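You operate a simulated robot arm through the tools that you are given. There is no shell and no other tool.

You run a simulated robot arm. Do the job below in one go: nothing can be reset, and whatever is moved stays where it is left.

## Task
Blend what's in the mixer, fill the small grey pot and stand it in the green saucer.
Fine: rock the crank to and fro; two steel scoops of the blend; put the scoop back; leave the other grey pots; spill none. Set down upright: steel scoop.

The check looks at the end state, three seconds after you hand in, the way a careful person would. Anything else that was tipped, shoved, dropped, spilled or broken makes it a failure.

## Robot
A 7-joint arm with a three-finger gripper, fixed in place. Base frame: the origin is at the foot of the arm, x ahead of it, y to its left, z up; the work surface is at about z = 0.86. Units: m, degrees, N and s.
Its first joint turns from -166.0 to 166.0 degrees. Payload 2.69 kg.
The tool frame sits at the grasp point between the pads (the TCP): z along the fingers, y along the line on which they close. The tips reach 0.03 m beyond it. The gripper opens to 0.128 m. The gripper's body begins 0.117 m behind the TCP.
Orientation is that of the tool frame in the base frame, as a unit quaternion [x, y, z, w]. With the fingers straight down and closing along the base's y, the tool's x points along the base's -x, its y along +y and its z along -z.

## Interface
- The arm moves only by the tool move_arm. Its argument "series" is a list of rows, each an object (a shift or turn left out is 0, a gripper value left out holds the last) with "slide": the shift along the tool's x, y, z in units of 50 mm (1.0 is 50 mm), a list of three; "delta_rot": the turn, a rotation vector about the tool's x, y, z in units of 5 degrees (1.0 is 5 degrees), a list of three. In form: [{"slide": [dx, dy, dz], "delta_rot": [rx, ry, rz]}, ...]. A call has 1 to 20 rows; each row shifts and turns the commanded pose from where the row before left it, along the tool's axes as they then stand. "gripper" is the opening, from 0 (shut) to 1 (fully open), set as the call begins (left out, the last holds). A call with a number of a shift or a turn outside -1 to 1 is refused whole. Each row takes 0.2 s and may step no farther than 0.05 m and 8.6 degrees from the row before; otherwise, or with a gripper value out of range, the whole call is refused. Where a pose cannot be reached the arm comes as near as it can. A force on the tool above 90 N (or 10 N above the force at the start of the call, whichever is more), or a blocked arm, ends the call early, and 0.2 s more pass. Each finger halts on what it meets, pressing with about 22 N; the grip force reading is that of the motor and also rises with nothing between the fingers. The clock runs only during rows and for 0.2 s after the last one: add rows that do not move to give the fingers time. The reply holds the time, the measured pose of the TCP, the force on the tool along the base axes, the opening and the grip force, in the units named above and with some noise, with the torque about the TCP (base axes, N m) and any sound that the robot's microphone picked up.
- Cameras (640 x 400 px; columns grow to the right, rows downward): "scene" is fixed at [0.2205, 0.6504, 1.6291]; the picture's right is [-0.53, -0.85, 0.00], its down [-0.63, 0.40, -0.67] and it looks along [0.56, -0.36, -0.75] (base axes); focal length 320 px, centre (320, 200). "wrist" rides on the gripper at [0.058, 0.054, -0.131] in the tool frame; the picture's right is [-0.68, 0.74, 0.00], its down [-0.62, -0.57, -0.55] and it looks along [-0.40, -0.37, 0.84] (tool axes); focal length 234 px, centre (320, 200). There is no depth. A picture from a camera that has moved, and an enlarged one, comes with that camera's place and axes in the base frame and with its lens.
- snapshot(camera): a new picture of that camera. The clock stands still meanwhile.
- lift_body(by): slides the trunk up (or, below 0, down) by that many m; the arm rides with it, the base frame stays. It gives what a move gives, with no picture.
- close_up(camera, box): a new picture of the part [left, top, right, bottom] of that camera's present view, enlarged. The clock stands still meanwhile.
- finish_job(): hands the job in; it is judged then, once.

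Places have to be worked out from the pictures, the camera data and where the tool is seen. Open the gripper and draw the arm clear of the work before you hand the job in, unless the task says otherwise.

The tools are called after "Emit:" as a command line: name --argument value ..., lists and objects as JSON in quotes. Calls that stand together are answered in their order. move_arm: Moves the arm, as the interface text tells. Its arguments: {"type":"object","properties":{"series":{"type":"array","items":{"type":"object","properties":{"slide":{"type":"array","items":{"type":"number"}},"delta_rot":{"type":"array","items":{"type":"number"}}}}},"gripper":{"type":"number"}},"required":["series"]} The other tools are called the same way: lift_body (by) slides the trunk up or down; snapshot (camera) takes a picture; close_up (camera, box) takes an enlarged picture of a part of a camera's view; finish_job () hands the job in.

At the start:

```text
t: 0.0
ee_pos: [0.6918, 0.3849, 1.2221]
ee_rot: [0.0, 1.0, 0.0, -0.001]
ft_force: [0.6, -0.4, 0.1]
ft_torque: [0.01, -0.03, -0.01]
grip_width: 0.1279
gripper_force: 0.2
trunk travel left (down, up): [-0.15, 0.2]
```

scene: 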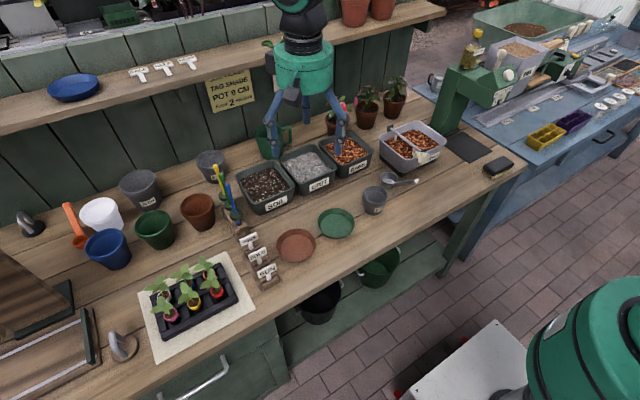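
wrist: 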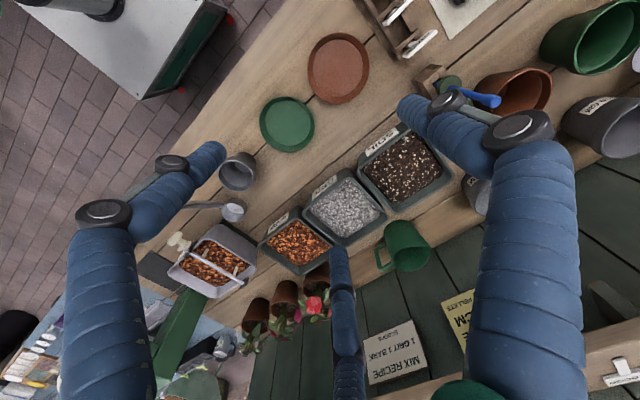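

I'll look closely at the mixer, the scoop and the pots before I move anything.

Emit:
close_up --camera "scene" --box '[340, 100, 480, 220]'

Emit:
close_up --camera "scene" --box '[220, 100, 400, 280]'

Emit:
close_up --camera "wrist" --box '[130, 130, 310, 310]'

Emit:
close_up --camera "scene" --box '[400, 20, 640, 180]'

Emit:
close_up --camera "scene" --box '[0, 130, 260, 370]'

Emit:
close_up --camera "wrist" --box '[320, 300, 520, 400]'

```text
3.33 times, centred on (410, 160) of scene
camera zoom: at [0.2205, 0.6504, 1.6291], right [-0.53, -0.85, 0.0], down [-0.63, 0.4, -0.67], along [0.56, -0.36, -0.75], focal length 1065 px, centre (20, 333)
```

zoom: 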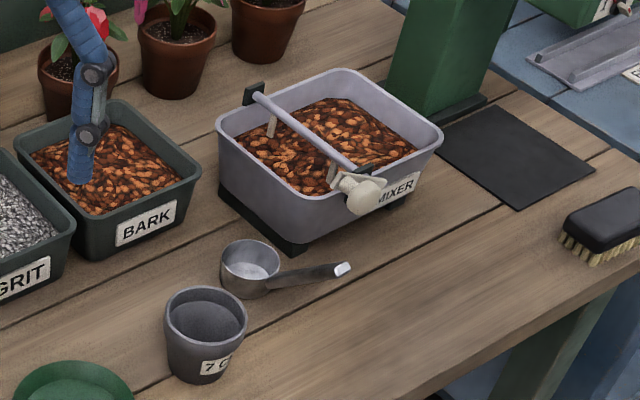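

```text
2.22 times, centred on (310, 190) of scene
camera zoom: at [0.2205, 0.6504, 1.6291], right [-0.53, -0.85, 0.0], down [-0.63, 0.4, -0.67], along [0.56, -0.36, -0.75], focal length 710 px, centre (342, 222)
```

zoom: 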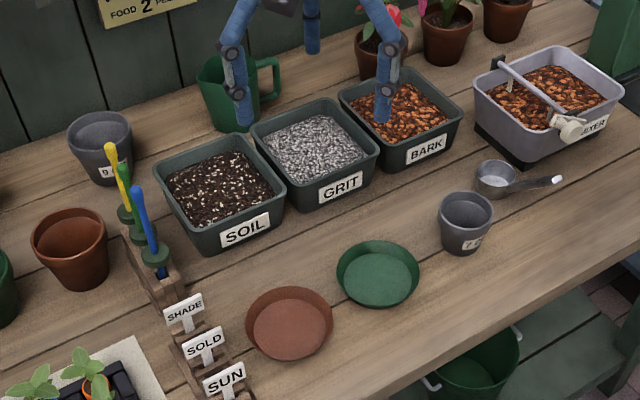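

```text
2.22 times, centred on (220, 220) of wrist
camera zoom: at [0.6335, 0.439, 1.3545], right [0.68, 0.74, 0.0], down [0.62, -0.57, 0.55], along [0.4, -0.37, -0.84], focal length 520 px, centre (542, 156)
```

zoom: 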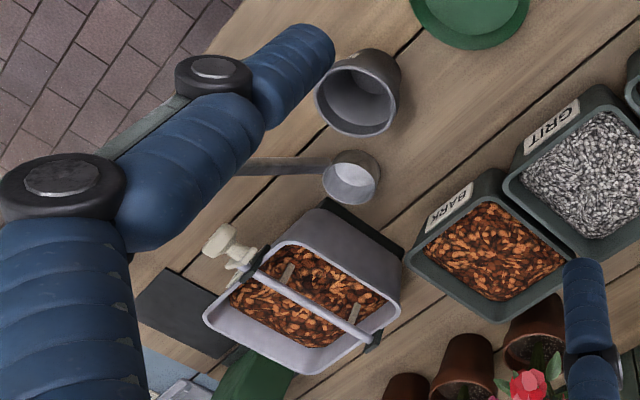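

```text
2.50 times, centred on (520, 100) of scene
camera zoom: at [0.2205, 0.6504, 1.6291], right [-0.53, -0.85, 0.0], down [-0.63, 0.4, -0.67], along [0.56, -0.36, -0.75], focal length 799 px, centre (-180, 450)
```

zoom: 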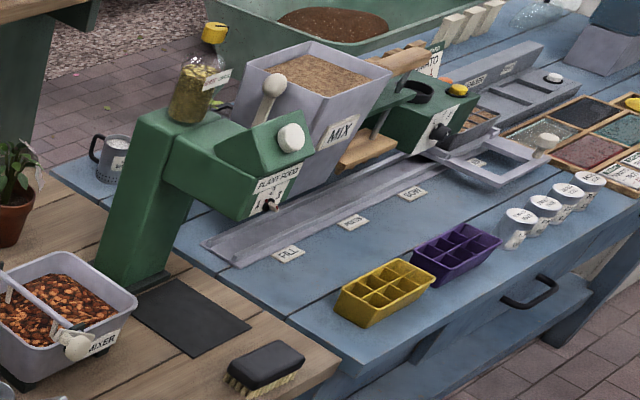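

```text
1.67 times, centred on (130, 250) of scene
camera zoom: at [0.2205, 0.6504, 1.6291], right [-0.53, -0.85, 0.0], down [-0.63, 0.4, -0.67], along [0.56, -0.36, -0.75], focal length 532 px, centre (637, 117)
```

zoom: 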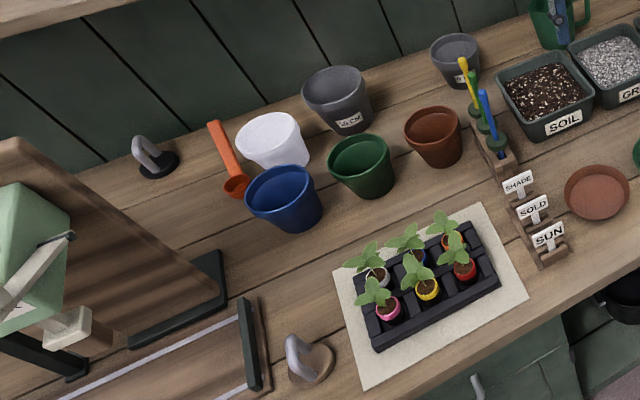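

```text
3.20 times, centred on (420, 350) of wrist
camera zoom: at [0.6335, 0.439, 1.3545], right [0.68, 0.74, 0.0], down [0.62, -0.57, 0.55], along [0.4, -0.37, -0.84], focal length 749 px, centre (0, -280)
```

zoom: 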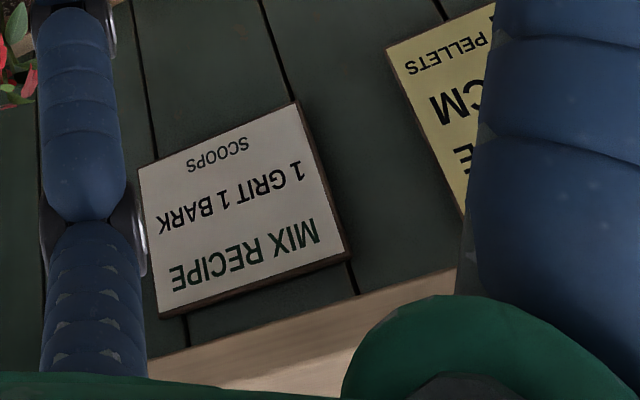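

The small grey pot (7 CM) looks to be near (0.68, 0.16), the green saucer near (0.69, 0.295), and the mixer and scoop are ahead on the right. I'll close the gripper in free air to see how the fingers move and how they map into the pictures.

Emit:
move_arm --series '[{"slide": [0, 0, 0]}, {"slide": [0, 0, 0]}, {"slide": [0, 0, 0]}]' --gripper 0.2

Emit:
snapshot --camera "wrist"

Emit:
close_up --camera "scene" --box '[240, 0, 400, 180]'

```text
t: 0.8
ee_pos: [0.6922, 0.3861, 1.224]
ee_rot: [0.001, 1.0, 0.0, 0.0]
ft_force: [-0.1, 0.3, 0.3]
ft_torque: [0.0, 0.04, 0.01]
grip_width: 0.0252
gripper_force: 0.1
trunk travel left (down, up): [-0.15, 0.2]
```

```text
taken
camera wrist: at [0.6335, 0.439, 1.3545], right [0.68, 0.74, 0.0], down [0.62, -0.57, 0.55], along [0.4, -0.37, -0.84], focal length 234 px, centre (320, 200)
```

wrist: 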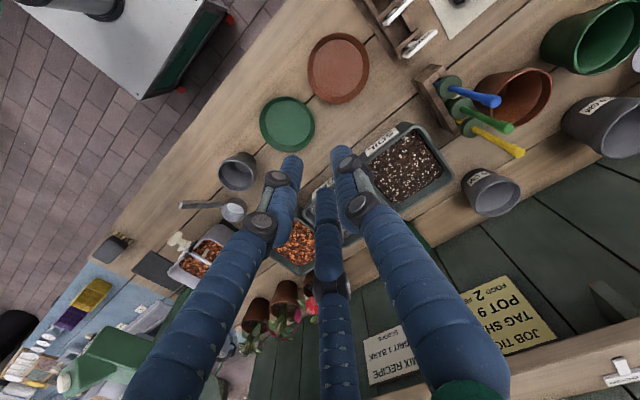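

```text
2.22 times, centred on (320, 90) of scene
camera zoom: at [0.2205, 0.6504, 1.6291], right [-0.53, -0.85, 0.0], down [-0.63, 0.4, -0.67], along [0.56, -0.36, -0.75], focal length 710 px, centre (320, 444)
```

zoom: 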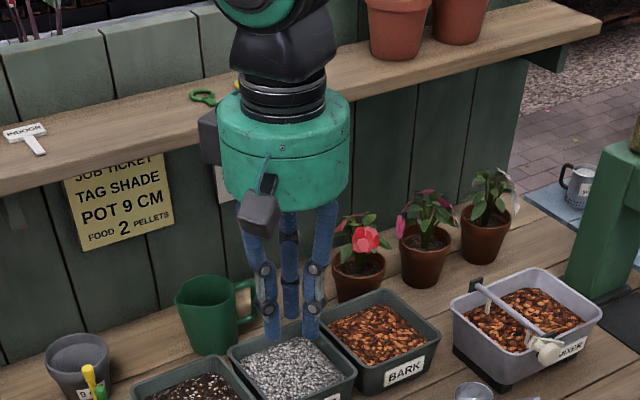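

The gripper closes symmetrically, with its jaws centred on the TCP. I'll open it and move over towards the mixer and scoop, staying high, for a closer look.

Emit:
move_arm --series '[{"slide": [0.15, -1, 0.2]}, {"slide": [0.15, -1, 0.2]}, {"slide": [0.15, -1, 0.2]}, {"slide": [0.15, -1, 0.2]}, {"slide": [0.2, -1, 0.2]}, {"slide": [0.2, -0.7, 0.2]}, {"slide": [0, 0, 0]}]' --gripper 1

Emit:
snapshot --camera "wrist"

Emit:
close_up --camera "scene" --box '[360, 110, 460, 210]'

```text
refused: row 1 steps farther than a row can; nothing moved
```

```text
taken
camera wrist: at [0.6335, 0.439, 1.3545], right [0.68, 0.74, 0.0], down [0.62, -0.57, 0.55], along [0.4, -0.37, -0.84], focal length 234 px, centre (320, 200)
```

wrist: 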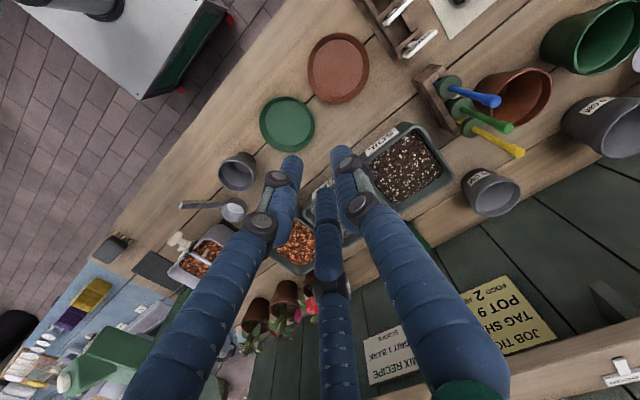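

```text
4.00 times, centred on (410, 160) of scene
camera zoom: at [0.2205, 0.6504, 1.6291], right [-0.53, -0.85, 0.0], down [-0.63, 0.4, -0.67], along [0.56, -0.36, -0.75], focal length 1278 px, centre (-40, 360)
```

zoom: 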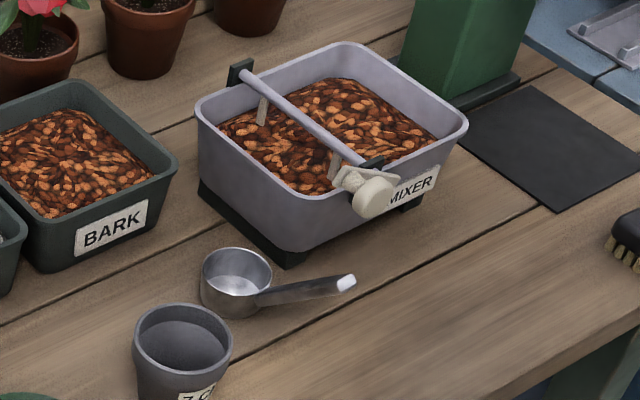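

The total step was over 50 mm per row, so the call was refused. I'll use smaller steps to reach the same viewing pose.

Emit:
move_arm --series '[{"slide": [0.15, -0.9, 0.2]}, {"slide": [0.15, -0.9, 0.2]}, {"slide": [0.15, -0.9, 0.2]}, {"slide": [0.15, -0.9, 0.2]}, {"slide": [0.2, -0.9, 0.2]}, {"slide": [0.2, -0.9, 0.2]}, {"slide": [0, 0, 0]}]' --gripper 1

Emit:
snapshot --camera "wrist"

Emit:
close_up --camera "scene" --box '[380, 130, 440, 180]'

```text
t: 2.4
ee_pos: [0.6412, 0.1125, 1.1622]
ee_rot: [0.0, 1.0, 0.0, 0.0]
ft_force: [-0.4, -0.4, 0.2]
ft_torque: [0.06, -0.01, 0.0]
grip_width: 0.128
gripper_force: 0.1
trunk travel left (down, up): [-0.15, 0.2]
```

```text
taken
camera wrist: at [0.583, 0.1667, 1.2946], right [0.68, 0.74, 0.0], down [0.62, -0.57, 0.55], along [0.4, -0.37, -0.84], focal length 234 px, centre (320, 200)
```

wrist: 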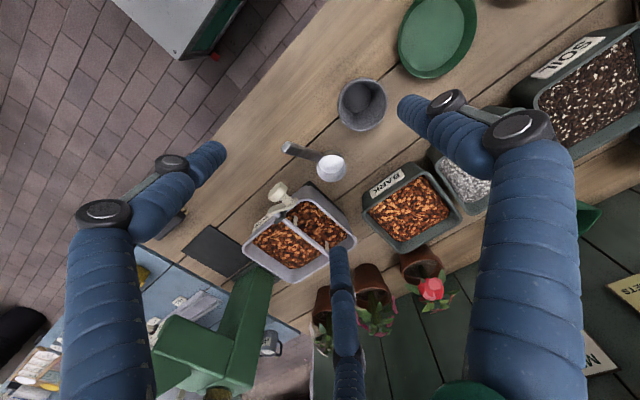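

```text
8.00 times, centred on (410, 155) of scene
camera zoom: at [0.2205, 0.6504, 1.6291], right [-0.53, -0.85, 0.0], down [-0.63, 0.4, -0.67], along [0.56, -0.36, -0.75], focal length 2556 px, centre (-400, 560)
```

zoom: 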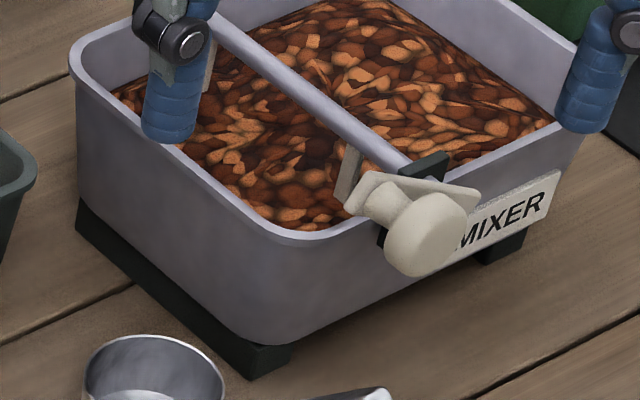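

I'll zoom the wrist view onto the crank, the scoop and the pot.

Emit:
close_up --camera "wrist" --box '[230, 130, 390, 290]'

Emit:
close_up --camera "wrist" --box '[240, 170, 320, 250]'

Emit:
close_up --camera "wrist" --box '[270, 70, 390, 190]'

```text
2.50 times, centred on (310, 210) of wrist
camera zoom: at [0.583, 0.1667, 1.2946], right [0.68, 0.74, 0.0], down [0.62, -0.57, 0.55], along [0.4, -0.37, -0.84], focal length 585 px, centre (345, 175)
```

zoom: 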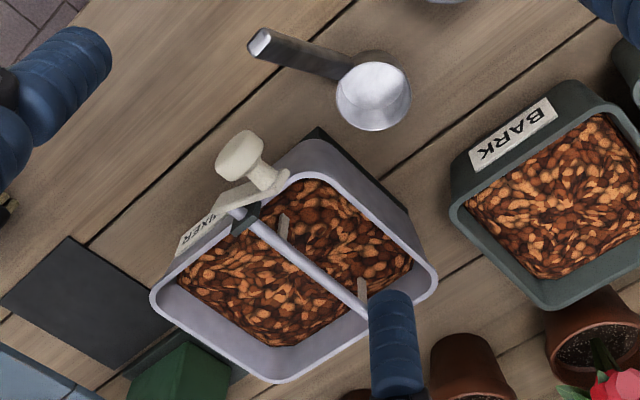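

```text
5.00 times, centred on (280, 210) of wrist
camera zoom: at [0.583, 0.1667, 1.2946], right [0.68, 0.74, 0.0], down [0.62, -0.57, 0.55], along [0.4, -0.37, -0.84], focal length 1171 px, centre (520, 150)
```

zoom: 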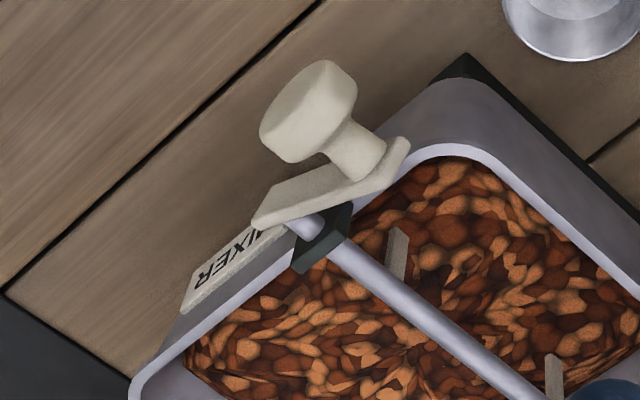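

```text
3.33 times, centred on (330, 130) of wrist
camera zoom: at [0.583, 0.1667, 1.2946], right [0.68, 0.74, 0.0], down [0.62, -0.57, 0.55], along [0.4, -0.37, -0.84], focal length 781 px, centre (287, 433)
```

zoom: 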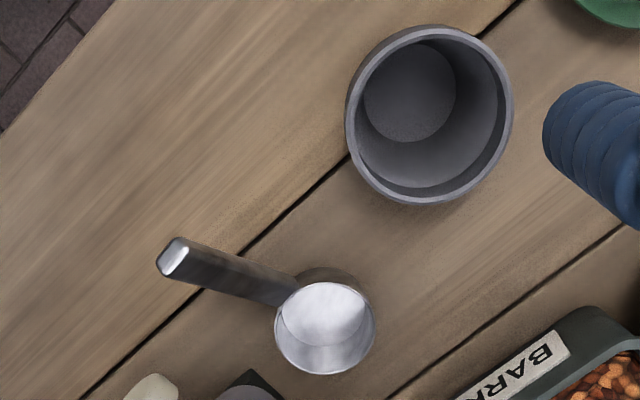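

Matching points between the two views puts the crank knob at about (0.672, 0.001, 1.000), with its axle along x near y -0.045, z 0.98. The scoop cup is at about (0.727, 0.064), and its handle rises about 45° to (0.638, 0.047, 0.962). I'll move above the knob with the gripper half open and check the alignment.

Emit:
move_arm --series '[{"slide": [-0.2, -0.75, 0.3]}, {"slide": [-0.2, -0.75, 0.3]}, {"slide": [-0.22, -0.73, 0.3]}, {"slide": [0, 0, 0.3]}, {"slide": [0, 0, 0]}]' --gripper 0.5

Emit:
snapshot --camera "wrist"

Emit:
close_up --camera "scene" --box '[360, 90, 460, 190]'

```text
t: 3.6
ee_pos: [0.6716, 0.0032, 1.1009]
ee_rot: [0.0, 1.0, 0.0, 0.0]
ft_force: [-0.1, -0.2, -0.2]
ft_torque: [0.01, 0.04, -0.01]
grip_width: 0.0641
gripper_force: 0.0
trunk travel left (down, up): [-0.15, 0.2]
```

```text
taken
camera wrist: at [0.6141, 0.0578, 1.2332], right [0.68, 0.74, 0.0], down [0.62, -0.57, 0.55], along [0.4, -0.37, -0.84], focal length 234 px, centre (320, 200)
```

wrist: 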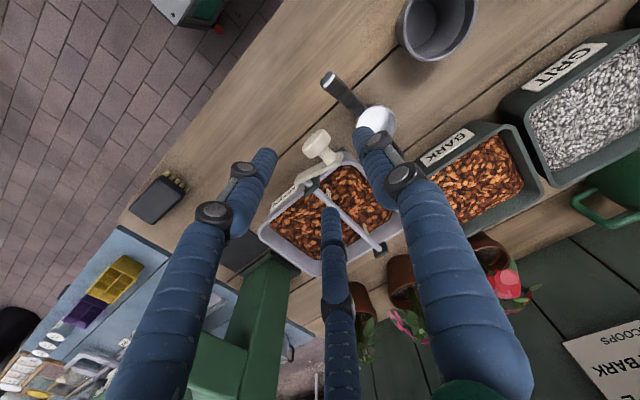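

```text
4.00 times, centred on (410, 140) of scene
camera zoom: at [0.2205, 0.6504, 1.6291], right [-0.53, -0.85, 0.0], down [-0.63, 0.4, -0.67], along [0.56, -0.36, -0.75], focal length 1278 px, centre (-40, 440)
```

zoom: 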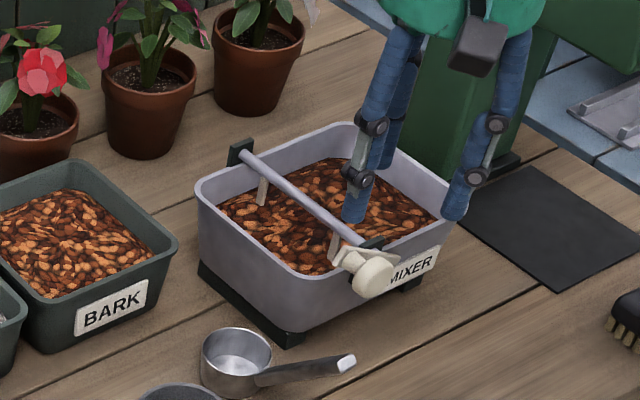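

The new wrist view confirms the knob at about (0.673, 0.000, 1.00), so I'll descend straight around it and look.

Emit:
move_arm --series '[{"slide": [0, 0, 0.5]}, {"slide": [0, 0, 0.5]}, {"slide": [0, -0.03, 0.5]}, {"slide": [0, -0.02, 0.45]}, {"slide": [0, 0, 0]}]' --gripper 0.5

Emit:
snapshot --camera "wrist"

Emit:
close_up --camera "scene" --box '[360, 90, 460, 190]'

```text
t: 4.8
ee_pos: [0.6747, 0.002, 1.0054]
ee_rot: [0.0, 1.0, 0.0, 0.001]
ft_force: [14.3, 4.0, 2.1]
ft_torque: [0.06, -0.5, 0.45]
grip_width: 0.0715
gripper_force: 5.7
trunk travel left (down, up): [-0.15, 0.2]
```

```text
taken
camera wrist: at [0.6162, 0.0564, 1.1375], right [0.68, 0.74, 0.0], down [0.61, -0.57, 0.55], along [0.41, -0.37, -0.84], focal length 234 px, centre (320, 200)
```

wrist: 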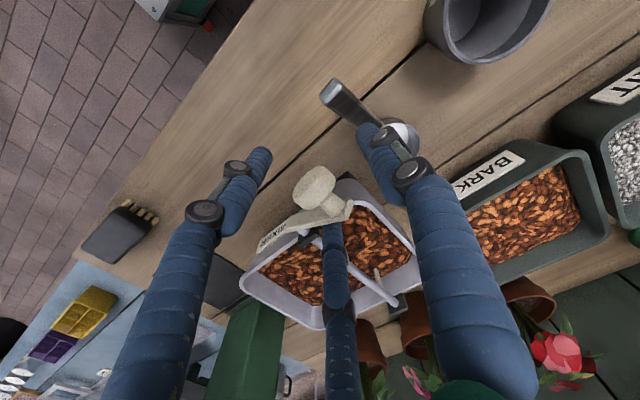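

```text
4.00 times, centred on (410, 140) of scene
camera zoom: at [0.2205, 0.6504, 1.6291], right [-0.53, -0.85, 0.0], down [-0.63, 0.4, -0.67], along [0.56, -0.36, -0.75], focal length 1278 px, centre (-40, 440)
```

zoom: 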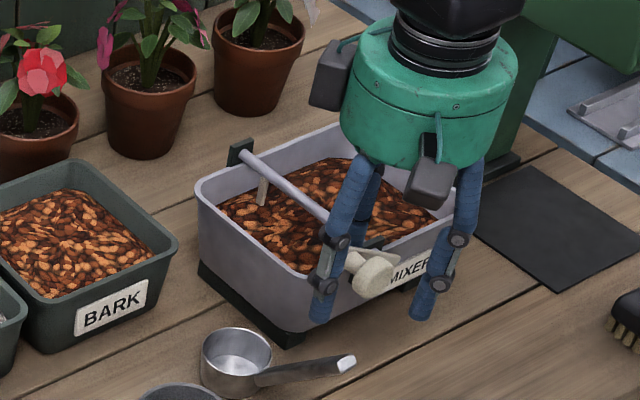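

The contact force and torque fit the third finger, which is visible on the +x/-y side, wedging behind the crank arm. The gripper therefore acts as a three-jaw one, as the pictures show. I'll back straight up and plan a horizontal grip around the knob instead.

Emit:
move_arm --series '[{"slide": [0, 0, -0.3]}, {"slide": [0, 0, -0.5]}, {"slide": [0, 0, -0.6]}, {"slide": [0, 0, -0.6]}, {"slide": [0, 0, 0]}]'

Emit:
close_up --camera "scene" --box '[360, 90, 460, 190]'

Emit:
snapshot --camera "wrist"

```text
t: 6.0
ee_pos: [0.6724, 0.0017, 1.104]
ee_rot: [0.001, 1.0, 0.0, -0.001]
ft_force: [-1.2, 0.7, 0.4]
ft_torque: [0.0, -0.04, -0.01]
grip_width: 0.0643
gripper_force: 0.0
trunk travel left (down, up): [-0.15, 0.2]
```

```text
4.00 times, centred on (410, 140) of scene
camera zoom: at [0.2205, 0.6504, 1.6291], right [-0.53, -0.85, 0.0], down [-0.63, 0.4, -0.67], along [0.56, -0.36, -0.75], focal length 1278 px, centre (-40, 440)
```

zoom: 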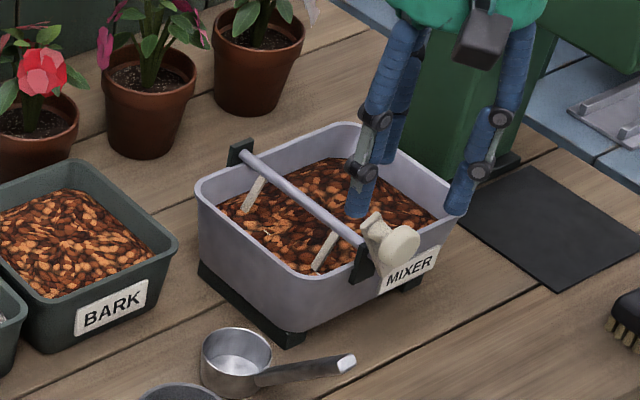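

```text
taken
camera wrist: at [0.6146, 0.0553, 1.2365], right [0.68, 0.74, 0.0], down [0.62, -0.57, 0.55], along [0.4, -0.37, -0.84], focal length 234 px, centre (320, 200)
```

wrist: 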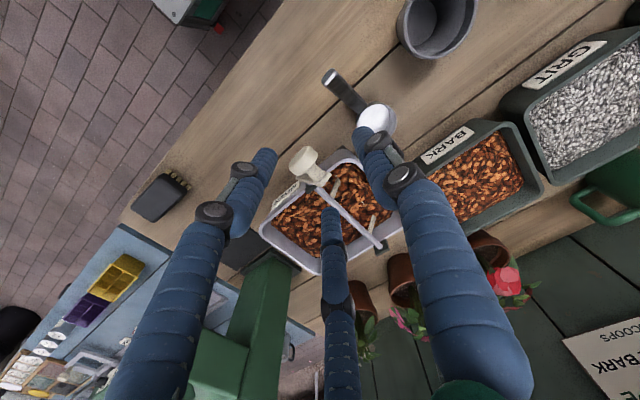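

The crank was lifted and turned a bit as I backed out, which is harmless because it is meant to turn, and the tub hasn't moved. I'll zoom in to locate the knob and axle again.

Emit:
close_up --camera "wrist" --box '[270, 130, 350, 210]'

Emit:
close_up --camera "scene" --box '[380, 130, 440, 180]'

```text
5.00 times, centred on (310, 170) of wrist
camera zoom: at [0.6146, 0.0553, 1.2365], right [0.68, 0.74, 0.0], down [0.62, -0.57, 0.55], along [0.4, -0.37, -0.84], focal length 1171 px, centre (370, 350)
```

zoom: 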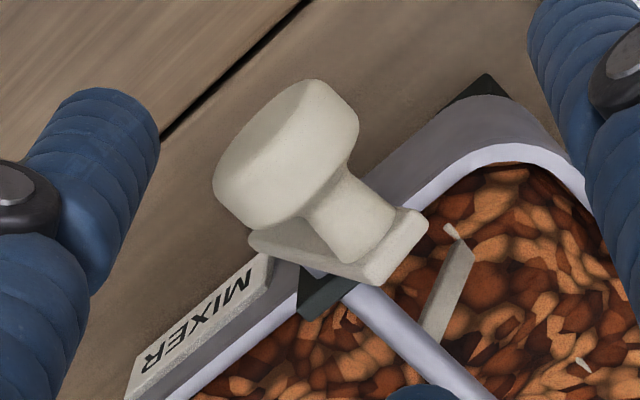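

```text
8.00 times, centred on (410, 155) of scene
camera zoom: at [0.2205, 0.6504, 1.6291], right [-0.53, -0.85, 0.0], down [-0.63, 0.4, -0.67], along [0.56, -0.36, -0.75], focal length 2556 px, centre (-400, 560)
```

zoom: 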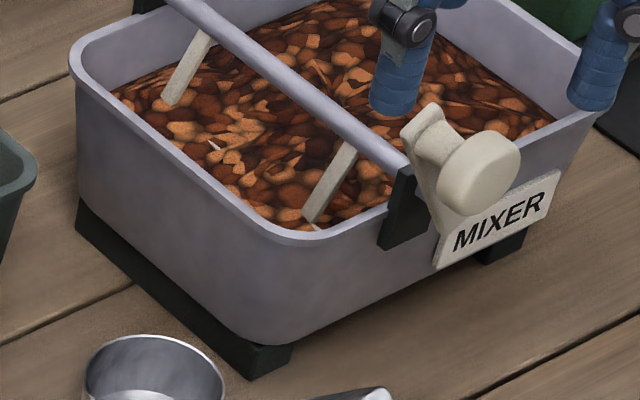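

From the two crank positions I fit the axle at about (y -0.037, z 0.9815) with a crank radius of about 0.037. The knob is now near (0.675, -0.022, 1.014). I'll back away, then pitch the tool forward to point along +x, so the three jaws can surround the knob from the front.

Emit:
move_arm --series '[{"slide": [0.75, -0.23, 0]}, {"slide": [0.7, -0.24, 0]}, {"delta_rot": [0, -1, 0]}, {"delta_rot": [0, -1, 0]}, {"delta_rot": [0, -1, 0]}, {"delta_rot": [0, -1, 0]}, {"delta_rot": [0, -1, 0]}, {"delta_rot": [0, -1, 0]}, {"delta_rot": [0, -1, 0]}, {"delta_rot": [0, -1, 0]}, {"delta_rot": [0, -1, 0]}, {"delta_rot": [0, -1, 0]}, {"delta_rot": [0, -1, 0]}, {"delta_rot": [0, -1, 0]}, {"delta_rot": [0, -1, 0]}, {"delta_rot": [0, -1, 0]}, {"delta_rot": [0, -1, 0]}, {"delta_rot": [0, -1, 0]}, {"delta_rot": [0, -1, 0]}, {"delta_rot": [0, -1, 0]}]' --gripper 0.5

Emit:
snapshot --camera "scene"

Emit:
snapshot --camera "wrist"

```text
t: 10.2
ee_pos: [0.5988, -0.0414, 1.105]
ee_rot: [0.007, 0.73, -0.035, 0.683]
ft_force: [-0.5, 0.2, 1.3]
ft_torque: [0.02, -0.01, 0.0]
grip_width: 0.0641
gripper_force: 0.1
out of reach, approached as far as the arm can: row 14, 15
trunk travel left (down, up): [-0.15, 0.2]
```

```text
taken
```

scene: 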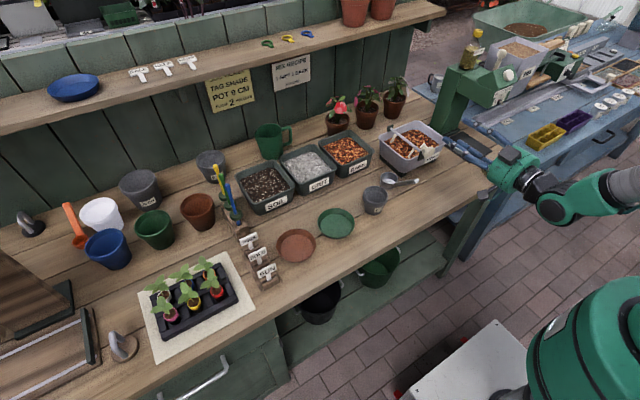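

```text
taken
camera wrist: at [0.4688, 0.0177, 1.0536], right [0.09, 0.76, 0.64], down [-0.54, -0.51, 0.67], along [0.84, -0.41, 0.36], focal length 234 px, centre (320, 200)
```

wrist: 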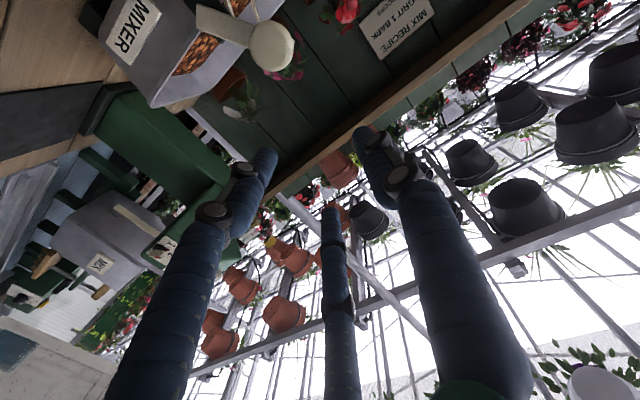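

The arm was flagged near a limit part way through the turn, so I'll let it settle and read the pose again.

Emit:
move_arm --series '[{"slide": [0, 0, 0]}, {"slide": [0, 0, 0]}, {"slide": [0, 0, 0]}, {"slide": [0, 0, 0]}]'

```text
t: 11.2
ee_pos: [0.6003, -0.0418, 1.1037]
ee_rot: [0.007, 0.73, -0.034, 0.682]
ft_force: [0.5, -0.8, 0.7]
ft_torque: [-0.04, -0.04, 0.03]
grip_width: 0.064
gripper_force: 0.1
trunk travel left (down, up): [-0.15, 0.2]
```

The arm is stable, with the tool pointing almost exactly along +x. Next I'll lower to the knob's height, still 6 cm short of it.

Emit:
move_arm --series '[{"slide": [0.44, 0.12, 0.02]}, {"slide": [0.44, 0.12, 0.02]}, {"slide": [0.44, 0.12, 0.03]}, {"slide": [0.436, 0.13, 0.024]}, {"slide": [0, 0, 0]}]'

Emit:
close_up --camera "scene" --box '[360, 110, 500, 230]'

Emit:
snapshot --camera "wrist"

```text
t: 12.4
ee_pos: [0.6001, -0.0216, 1.0135]
ee_rot: [0.007, 0.73, -0.034, 0.682]
ft_force: [1.6, 0.3, -0.1]
ft_torque: [0.01, -0.03, -0.01]
grip_width: 0.0639
gripper_force: 0.1
trunk travel left (down, up): [-0.15, 0.2]
```

```text
3.33 times, centred on (430, 170) of scene
camera zoom: at [0.2205, 0.6504, 1.6291], right [-0.53, -0.85, 0.0], down [-0.63, 0.4, -0.67], along [0.56, -0.36, -0.75], focal length 1065 px, centre (-47, 300)
```

zoom: 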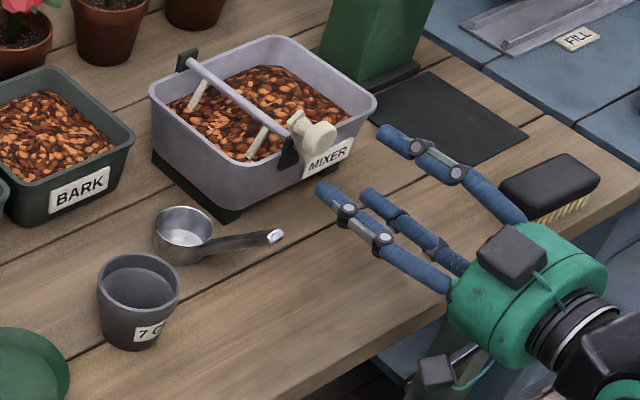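

```text
taken
camera wrist: at [0.4684, 0.0387, 0.9633], right [0.09, 0.76, 0.64], down [-0.54, -0.51, 0.67], along [0.84, -0.41, 0.36], focal length 234 px, centre (320, 200)
```

wrist: 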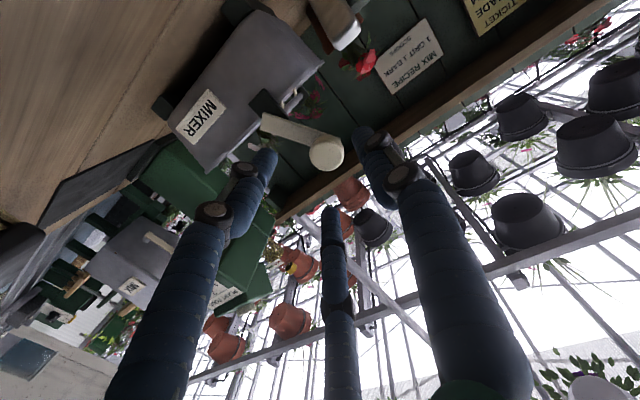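

The three jaws are centred on the knob's axis and 6 cm short. I'll slide forward around the knob, watching the force, and then take a look.

Emit:
move_arm --series '[{"slide": [-0.03, 0.017, 0.29]}, {"slide": [-0.03, 0.017, 0.29]}, {"slide": [-0.03, 0.016, 0.29]}, {"slide": [-0.02, 0.016, 0.284]}, {"slide": [0, 0, 0]}]'

Emit:
close_up --camera "scene" --box '[380, 120, 460, 190]'

Emit:
snapshot --camera "wrist"

```text
t: 13.6
ee_pos: [0.6578, -0.0207, 1.0153]
ee_rot: [0.008, 0.73, -0.034, 0.683]
ft_force: [-0.1, 0.3, 0.4]
ft_torque: [0.03, 0.0, -0.01]
grip_width: 0.0641
gripper_force: 0.2
trunk travel left (down, up): [-0.15, 0.2]
```

```text
5.71 times, centred on (420, 155) of scene
camera zoom: at [0.2205, 0.6504, 1.6291], right [-0.53, -0.85, 0.0], down [-0.63, 0.4, -0.67], along [0.56, -0.36, -0.75], focal length 1826 px, centre (-251, 457)
```

zoom: 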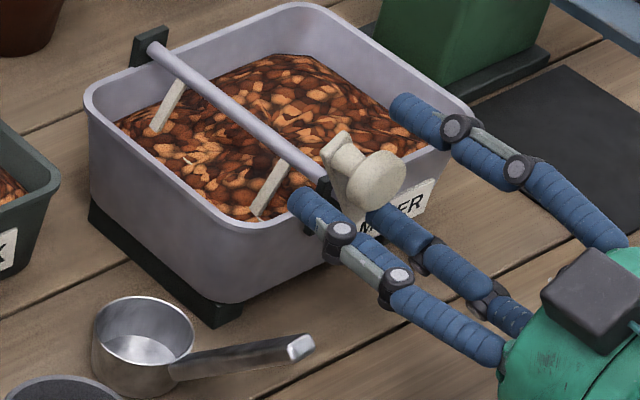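

```text
taken
camera wrist: at [0.5269, 0.0381, 0.9645], right [0.09, 0.76, 0.64], down [-0.54, -0.51, 0.67], along [0.84, -0.41, 0.36], focal length 234 px, centre (320, 200)
```

wrist: 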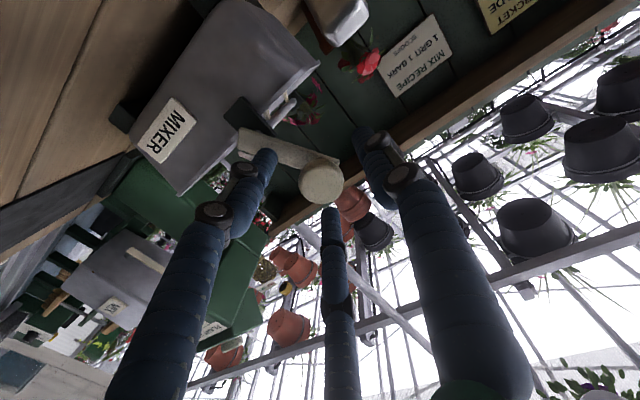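

The knob sits inside the three jaws and nothing is touching. I'll close to a loose cage of about 35 mm around it, so the crank can turn inside the fixed hand.

Emit:
move_arm --series '[{"slide": [0, 0, 0]}, {"slide": [0, 0, 0]}, {"slide": [0, 0, 0]}]' --gripper 0.28

Emit:
close_up --camera "scene" --box '[380, 120, 460, 190]'

```text
t: 14.4
ee_pos: [0.6582, -0.0219, 1.016]
ee_rot: [0.008, 0.73, -0.035, 0.682]
ft_force: [0.0, 0.5, -0.4]
ft_torque: [0.02, 0.01, 0.0]
grip_width: 0.0359
gripper_force: 0.0
trunk travel left (down, up): [-0.15, 0.2]
```

```text
5.71 times, centred on (420, 155) of scene
camera zoom: at [0.2205, 0.6504, 1.6291], right [-0.53, -0.85, 0.0], down [-0.63, 0.4, -0.67], along [0.56, -0.36, -0.75], focal length 1826 px, centre (-251, 457)
```

zoom: 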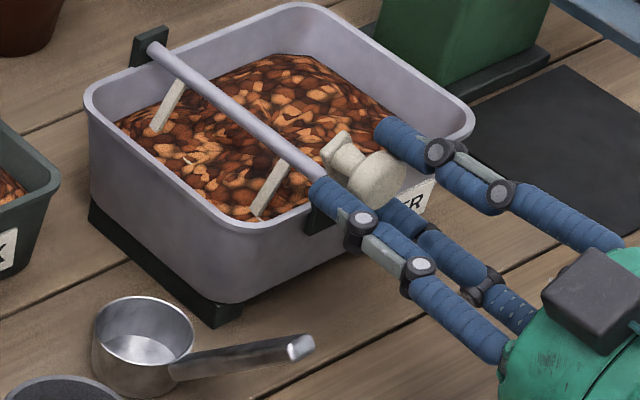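

The cage is in place. I'll make the first gentle swing over the top to about 126° along the crank's arc and check the forces.

Emit:
move_arm --series '[{"slide": [-0.047, -0.186, 0.007]}, {"slide": [0, -0.194, 0.011]}, {"slide": [0.053, -0.186, 0.014]}, {"slide": [0.098, -0.164, 0.016]}, {"slide": [0, 0, 0]}]'

Emit:
close_up --camera "scene" --box '[380, 120, 460, 190]'

```text
t: 15.6
ee_pos: [0.6574, -0.0592, 1.0098]
ee_rot: [0.008, 0.731, -0.035, 0.681]
ft_force: [-0.5, -0.1, -4.4]
ft_torque: [-0.01, 0.45, -0.17]
grip_width: 0.0369
gripper_force: 17.5
trunk travel left (down, up): [-0.15, 0.2]
```

```text
5.71 times, centred on (420, 155) of scene
camera zoom: at [0.2205, 0.6504, 1.6291], right [-0.53, -0.85, 0.0], down [-0.63, 0.4, -0.67], along [0.56, -0.36, -0.75], focal length 1826 px, centre (-251, 457)
```

zoom: 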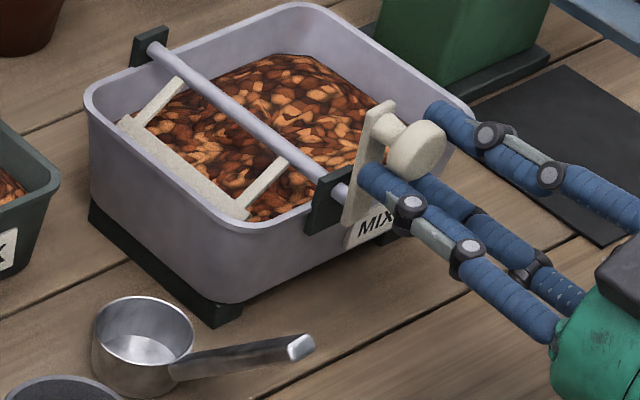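

The cage has started to bind, so my circle fit was off. With the extra point I get the axle at about (y -0.046, z 0.971) and a radius of about 0.051. With the crank up, the blade comes out at the tub's left wall, so rocking should stay around the +y side. I'll open, recentre on the knob, and roll the jaws 60° so no finger points at the scoop handle.

Emit:
move_arm --series '[{"slide": [0, 0, 0]}, {"slide": [0, 0, 0]}, {"slide": [-0.14, 0.12, -0.015]}, {"slide": [-0.138, 0.12, -0.015]}, {"slide": [0, 0, 0]}]' --gripper 0.5

Emit:
close_up --camera "scene" --box '[380, 120, 460, 190]'

Emit:
snapshot --camera "wrist"

```text
t: 16.8
ee_pos: [0.658, -0.0454, 1.026]
ee_rot: [0.008, 0.731, -0.036, 0.682]
ft_force: [-0.3, 1.1, -0.1]
ft_torque: [0.02, 0.04, -0.02]
grip_width: 0.0642
gripper_force: 0.0
trunk travel left (down, up): [-0.15, 0.2]
```

```text
5.71 times, centred on (420, 155) of scene
camera zoom: at [0.2205, 0.6504, 1.6291], right [-0.53, -0.85, 0.0], down [-0.63, 0.4, -0.67], along [0.56, -0.36, -0.75], focal length 1826 px, centre (-251, 457)
```

zoom: 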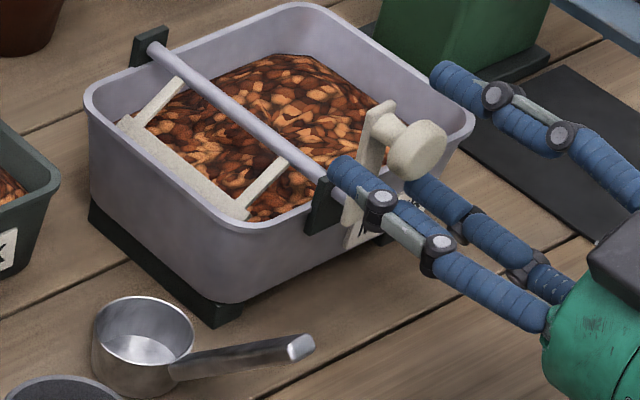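

```text
taken
camera wrist: at [0.5259, 0.0144, 0.9757], right [0.09, 0.76, 0.64], down [-0.54, -0.51, 0.67], along [0.84, -0.41, 0.36], focal length 234 px, centre (320, 200)
```

wrist: 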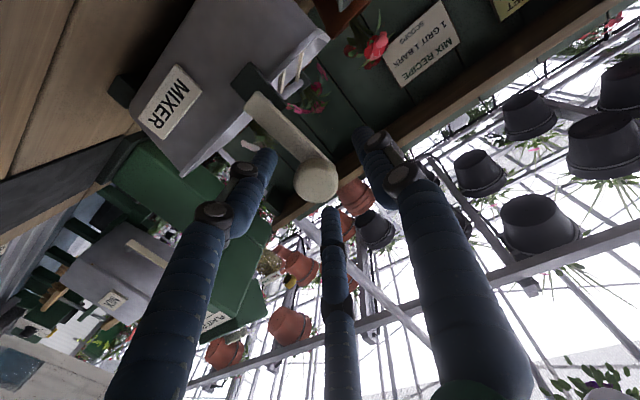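

The wrist view confirms the knob at (-0.046, 1.023) and the axle near (-0.048, 0.973), so the radius is about 0.0495. I'll roll the hand by +60° about the knob's axis without moving it.

Emit:
move_arm --series '[{"delta_rot": [0, 0, 1]}, {"delta_rot": [0, 0, 1]}, {"delta_rot": [0, 0, 1]}, {"delta_rot": [0, 0, 1]}, {"delta_rot": [0, 0, 1]}, {"delta_rot": [0, 0, 1]}, {"delta_rot": [0, 0, 1]}, {"delta_rot": [0, 0, 1]}, {"delta_rot": [0, 0, 1]}, {"delta_rot": [0, 0, 1]}, {"delta_rot": [0, 0, 1]}, {"delta_rot": [0, 0, 1]}, {"slide": [0, 0, 0]}]'

Emit:
close_up --camera "scene" --box '[380, 120, 460, 190]'

Emit:
snapshot --camera "wrist"

```text
t: 19.6
ee_pos: [0.6582, -0.045, 1.0252]
ee_rot: [0.371, 0.629, 0.311, 0.608]
ft_force: [0.5, 0.3, 0.0]
ft_torque: [-0.02, 0.0, 0.0]
grip_width: 0.064
gripper_force: 0.1
trunk travel left (down, up): [-0.15, 0.2]
```

```text
5.71 times, centred on (420, 155) of scene
camera zoom: at [0.2205, 0.6504, 1.6291], right [-0.53, -0.85, 0.0], down [-0.63, 0.4, -0.67], along [0.56, -0.36, -0.75], focal length 1826 px, centre (-251, 457)
```

zoom: 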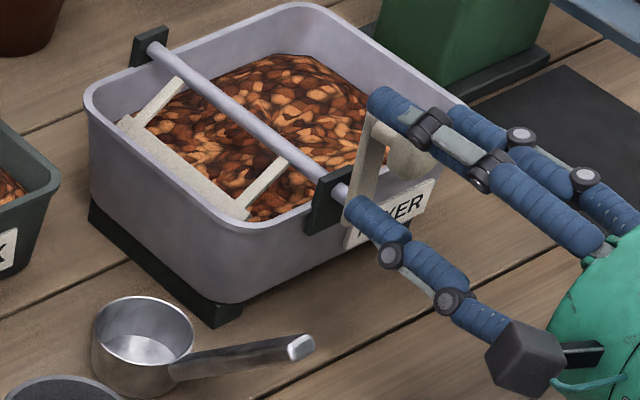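

```text
taken
camera wrist: at [0.5336, 0.0412, 1.0497], right [0.05, -0.18, 0.98], down [-0.61, -0.79, -0.11], along [0.79, -0.59, -0.15], focal length 234 px, centre (320, 200)
```

wrist: 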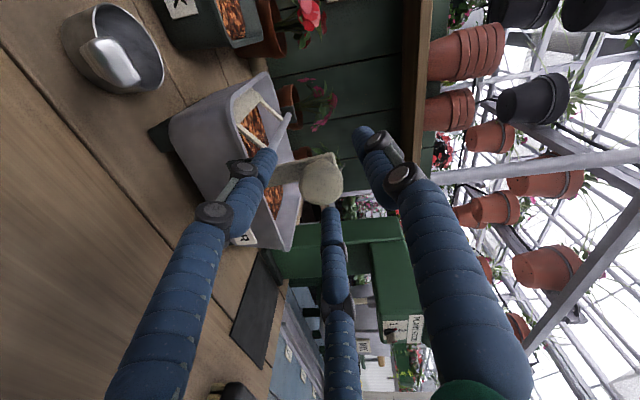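

The roll worked: no finger now points straight towards the scoop handle. I'll cage the knob again and swing down from 86° to about 25°, checking the forces.

Emit:
move_arm --series '[{"slide": [0, 0, 0]}, {"slide": [0, 0, 0]}, {"slide": [0.294, 0.055, -0.009]}, {"slide": [0.258, 0.021, -0.006]}, {"slide": [0.254, -0.046, 0]}, {"slide": [0.235, -0.109, 0.006]}, {"slide": [0, 0, 0]}]' --gripper 0.28

Emit:
close_up --camera "scene" --box '[380, 120, 460, 190]'

Emit:
snapshot --camera "wrist"

```text
t: 21.2
ee_pos: [0.6592, -0.0021, 0.9958]
ee_rot: [0.372, 0.629, 0.31, 0.608]
ft_force: [0.2, 3.6, 2.2]
ft_torque: [-0.04, -0.09, 0.02]
grip_width: 0.0382
gripper_force: 2.1
trunk travel left (down, up): [-0.15, 0.2]
```

```text
5.71 times, centred on (420, 155) of scene
camera zoom: at [0.2205, 0.6504, 1.6291], right [-0.53, -0.85, 0.0], down [-0.63, 0.4, -0.67], along [0.56, -0.36, -0.75], focal length 1826 px, centre (-251, 457)
```

zoom: 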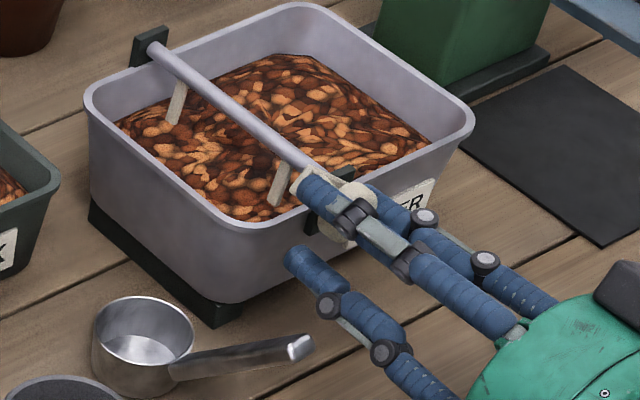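

```text
taken
camera wrist: at [0.5343, 0.0838, 1.0187], right [0.05, -0.18, 0.98], down [-0.61, -0.79, -0.11], along [0.79, -0.59, -0.15], focal length 234 px, centre (320, 200)
```

wrist: 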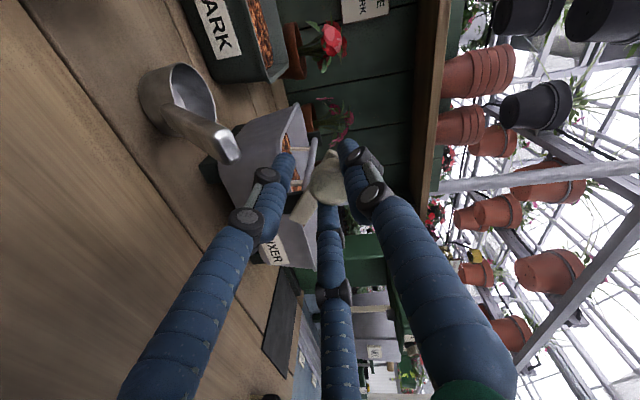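

The knob follows well with only small forces. Now I'll rock it to and fro between about -5° and 70°.

Emit:
move_arm --series '[{"slide": [0.196, -0.167, 0.012]}, {"slide": [0.148, -0.211, 0.016]}, {"slide": [-0.148, 0.211, -0.016]}, {"slide": [-0.196, 0.167, -0.012]}, {"slide": [-0.235, 0.109, -0.006]}, {"slide": [-0.254, 0.046, 0]}, {"slide": [-0.258, -0.021, 0.006]}, {"slide": [0.258, 0.021, -0.006]}, {"slide": [0.254, -0.046, 0]}, {"slide": [0.235, -0.109, 0.006]}, {"slide": [0.196, -0.167, 0.012]}, {"slide": [0.148, -0.211, 0.016]}, {"slide": [-0.148, 0.211, -0.016]}, {"slide": [-0.196, 0.167, -0.012]}, {"slide": [-0.235, 0.109, -0.006]}, {"slide": [-0.254, 0.046, 0]}, {"slide": [-0.258, -0.021, 0.006]}, {"slide": [0.258, 0.021, -0.006]}, {"slide": [0.254, -0.046, 0]}, {"slide": [0.235, -0.109, 0.006]}]'

Emit:
close_up --camera "scene" --box '[370, 110, 460, 190]'

```text
t: 25.4
ee_pos: [0.6584, -0.0019, 0.9959]
ee_rot: [0.371, 0.629, 0.31, 0.608]
ft_force: [0.7, 4.0, 2.0]
ft_torque: [-0.07, -0.02, 0.03]
grip_width: 0.0382
gripper_force: 2.0
trunk travel left (down, up): [-0.15, 0.2]
```

```text
5.00 times, centred on (415, 150) of scene
camera zoom: at [0.2205, 0.6504, 1.6291], right [-0.53, -0.85, 0.0], down [-0.63, 0.4, -0.67], along [0.56, -0.36, -0.75], focal length 1598 px, centre (-155, 450)
```

zoom: 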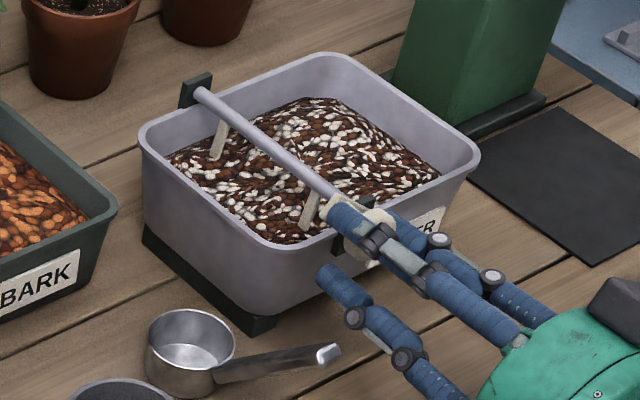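

The mix now shows grit and bark through each other. I'll repeat the rocking to make the blend thorough.

Emit:
move_arm --series '[{"slide": [0.196, -0.167, 0.012]}, {"slide": [0.148, -0.211, 0.016]}, {"slide": [-0.148, 0.211, -0.016]}, {"slide": [-0.196, 0.167, -0.012]}, {"slide": [-0.235, 0.109, -0.006]}, {"slide": [-0.254, 0.046, 0]}, {"slide": [-0.258, -0.021, 0.006]}, {"slide": [0.258, 0.021, -0.006]}, {"slide": [0.254, -0.046, 0]}, {"slide": [0.235, -0.109, 0.006]}, {"slide": [0.196, -0.167, 0.012]}, {"slide": [0.148, -0.211, 0.016]}, {"slide": [-0.148, 0.211, -0.016]}, {"slide": [-0.196, 0.167, -0.012]}, {"slide": [-0.235, 0.109, -0.006]}, {"slide": [-0.254, 0.046, 0]}, {"slide": [-0.258, -0.021, 0.006]}, {"slide": [0.258, 0.021, -0.006]}, {"slide": [0.254, -0.046, 0]}, {"slide": [0.235, -0.109, 0.006]}]'

Emit:
close_up --camera "scene" --box '[370, 110, 460, 190]'

```text
t: 29.6
ee_pos: [0.6584, -0.0026, 0.9949]
ee_rot: [0.371, 0.628, 0.311, 0.609]
ft_force: [1.0, 3.1, 2.1]
ft_torque: [-0.02, -0.04, 0.05]
grip_width: 0.0383
gripper_force: 1.8
trunk travel left (down, up): [-0.15, 0.2]
```

```text
5.00 times, centred on (415, 150) of scene
camera zoom: at [0.2205, 0.6504, 1.6291], right [-0.53, -0.85, 0.0], down [-0.63, 0.4, -0.67], along [0.56, -0.36, -0.75], focal length 1598 px, centre (-155, 450)
```

zoom: 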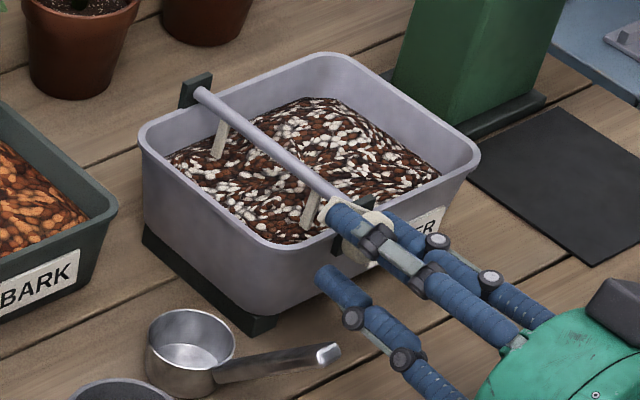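

The look no longer changes, so the blend is done. I'll open a little, back straight off the knob, then rise clear.

Emit:
move_arm --series '[{"slide": [0, 0, 0]}, {"slide": [0, 0, 0]}, {"slide": [-0.025, -0.05, -0.45]}, {"slide": [-0.025, -0.05, -0.45]}, {"slide": [-0.415, 0.405, -0.58]}, {"slide": [-0.415, 0.405, -0.58]}, {"slide": [-0.4, 0.6, 0]}, {"slide": [-0.4, 0.6, 0]}, {"slide": [0, 0, 0]}]' --gripper 0.45

Emit:
snapshot --camera "scene"

Emit:
close_up --camera "scene" --box '[350, 110, 450, 210]'

Emit:
snapshot --camera "wrist"

```text
t: 31.6
ee_pos: [0.5628, -0.0181, 1.1273]
ee_rot: [0.371, 0.629, 0.311, 0.608]
ft_force: [-0.2, 0.0, 0.5]
ft_torque: [-0.01, 0.0, -0.03]
grip_width: 0.0576
gripper_force: 0.0
trunk travel left (down, up): [-0.15, 0.2]
```

```text
taken
```

scene: 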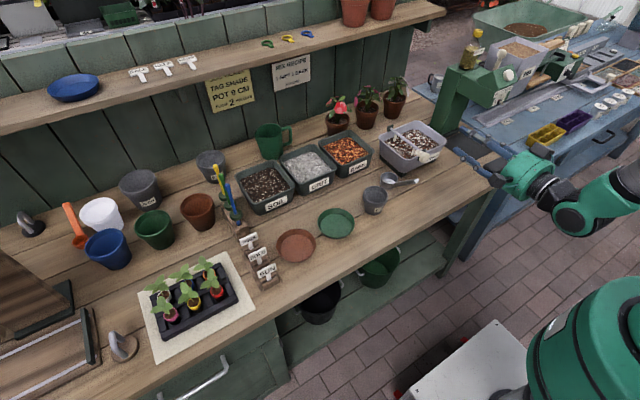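

```text
4.00 times, centred on (400, 160) of scene
camera zoom: at [0.2205, 0.6504, 1.6291], right [-0.53, -0.85, 0.0], down [-0.63, 0.4, -0.67], along [0.56, -0.36, -0.75], focal length 1278 px, centre (0, 360)
```

zoom: 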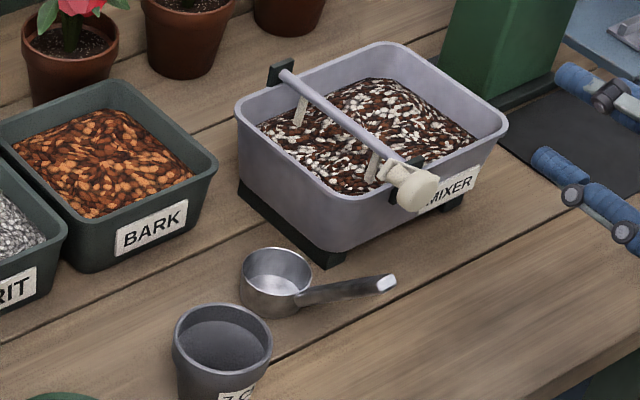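

```text
taken
camera wrist: at [0.4376, 0.0688, 1.1518], right [0.05, -0.18, 0.98], down [-0.61, -0.79, -0.11], along [0.79, -0.59, -0.15], focal length 234 px, centre (320, 200)
```

wrist: 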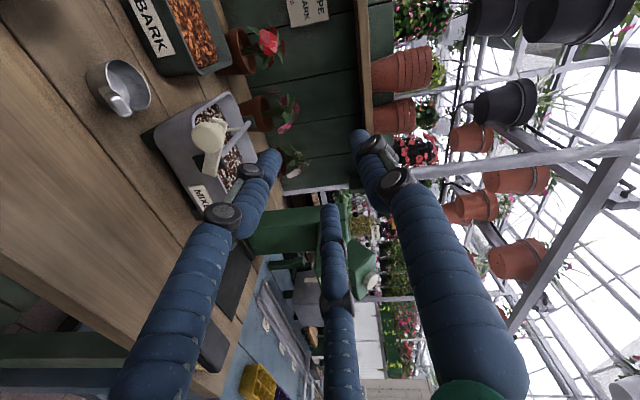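

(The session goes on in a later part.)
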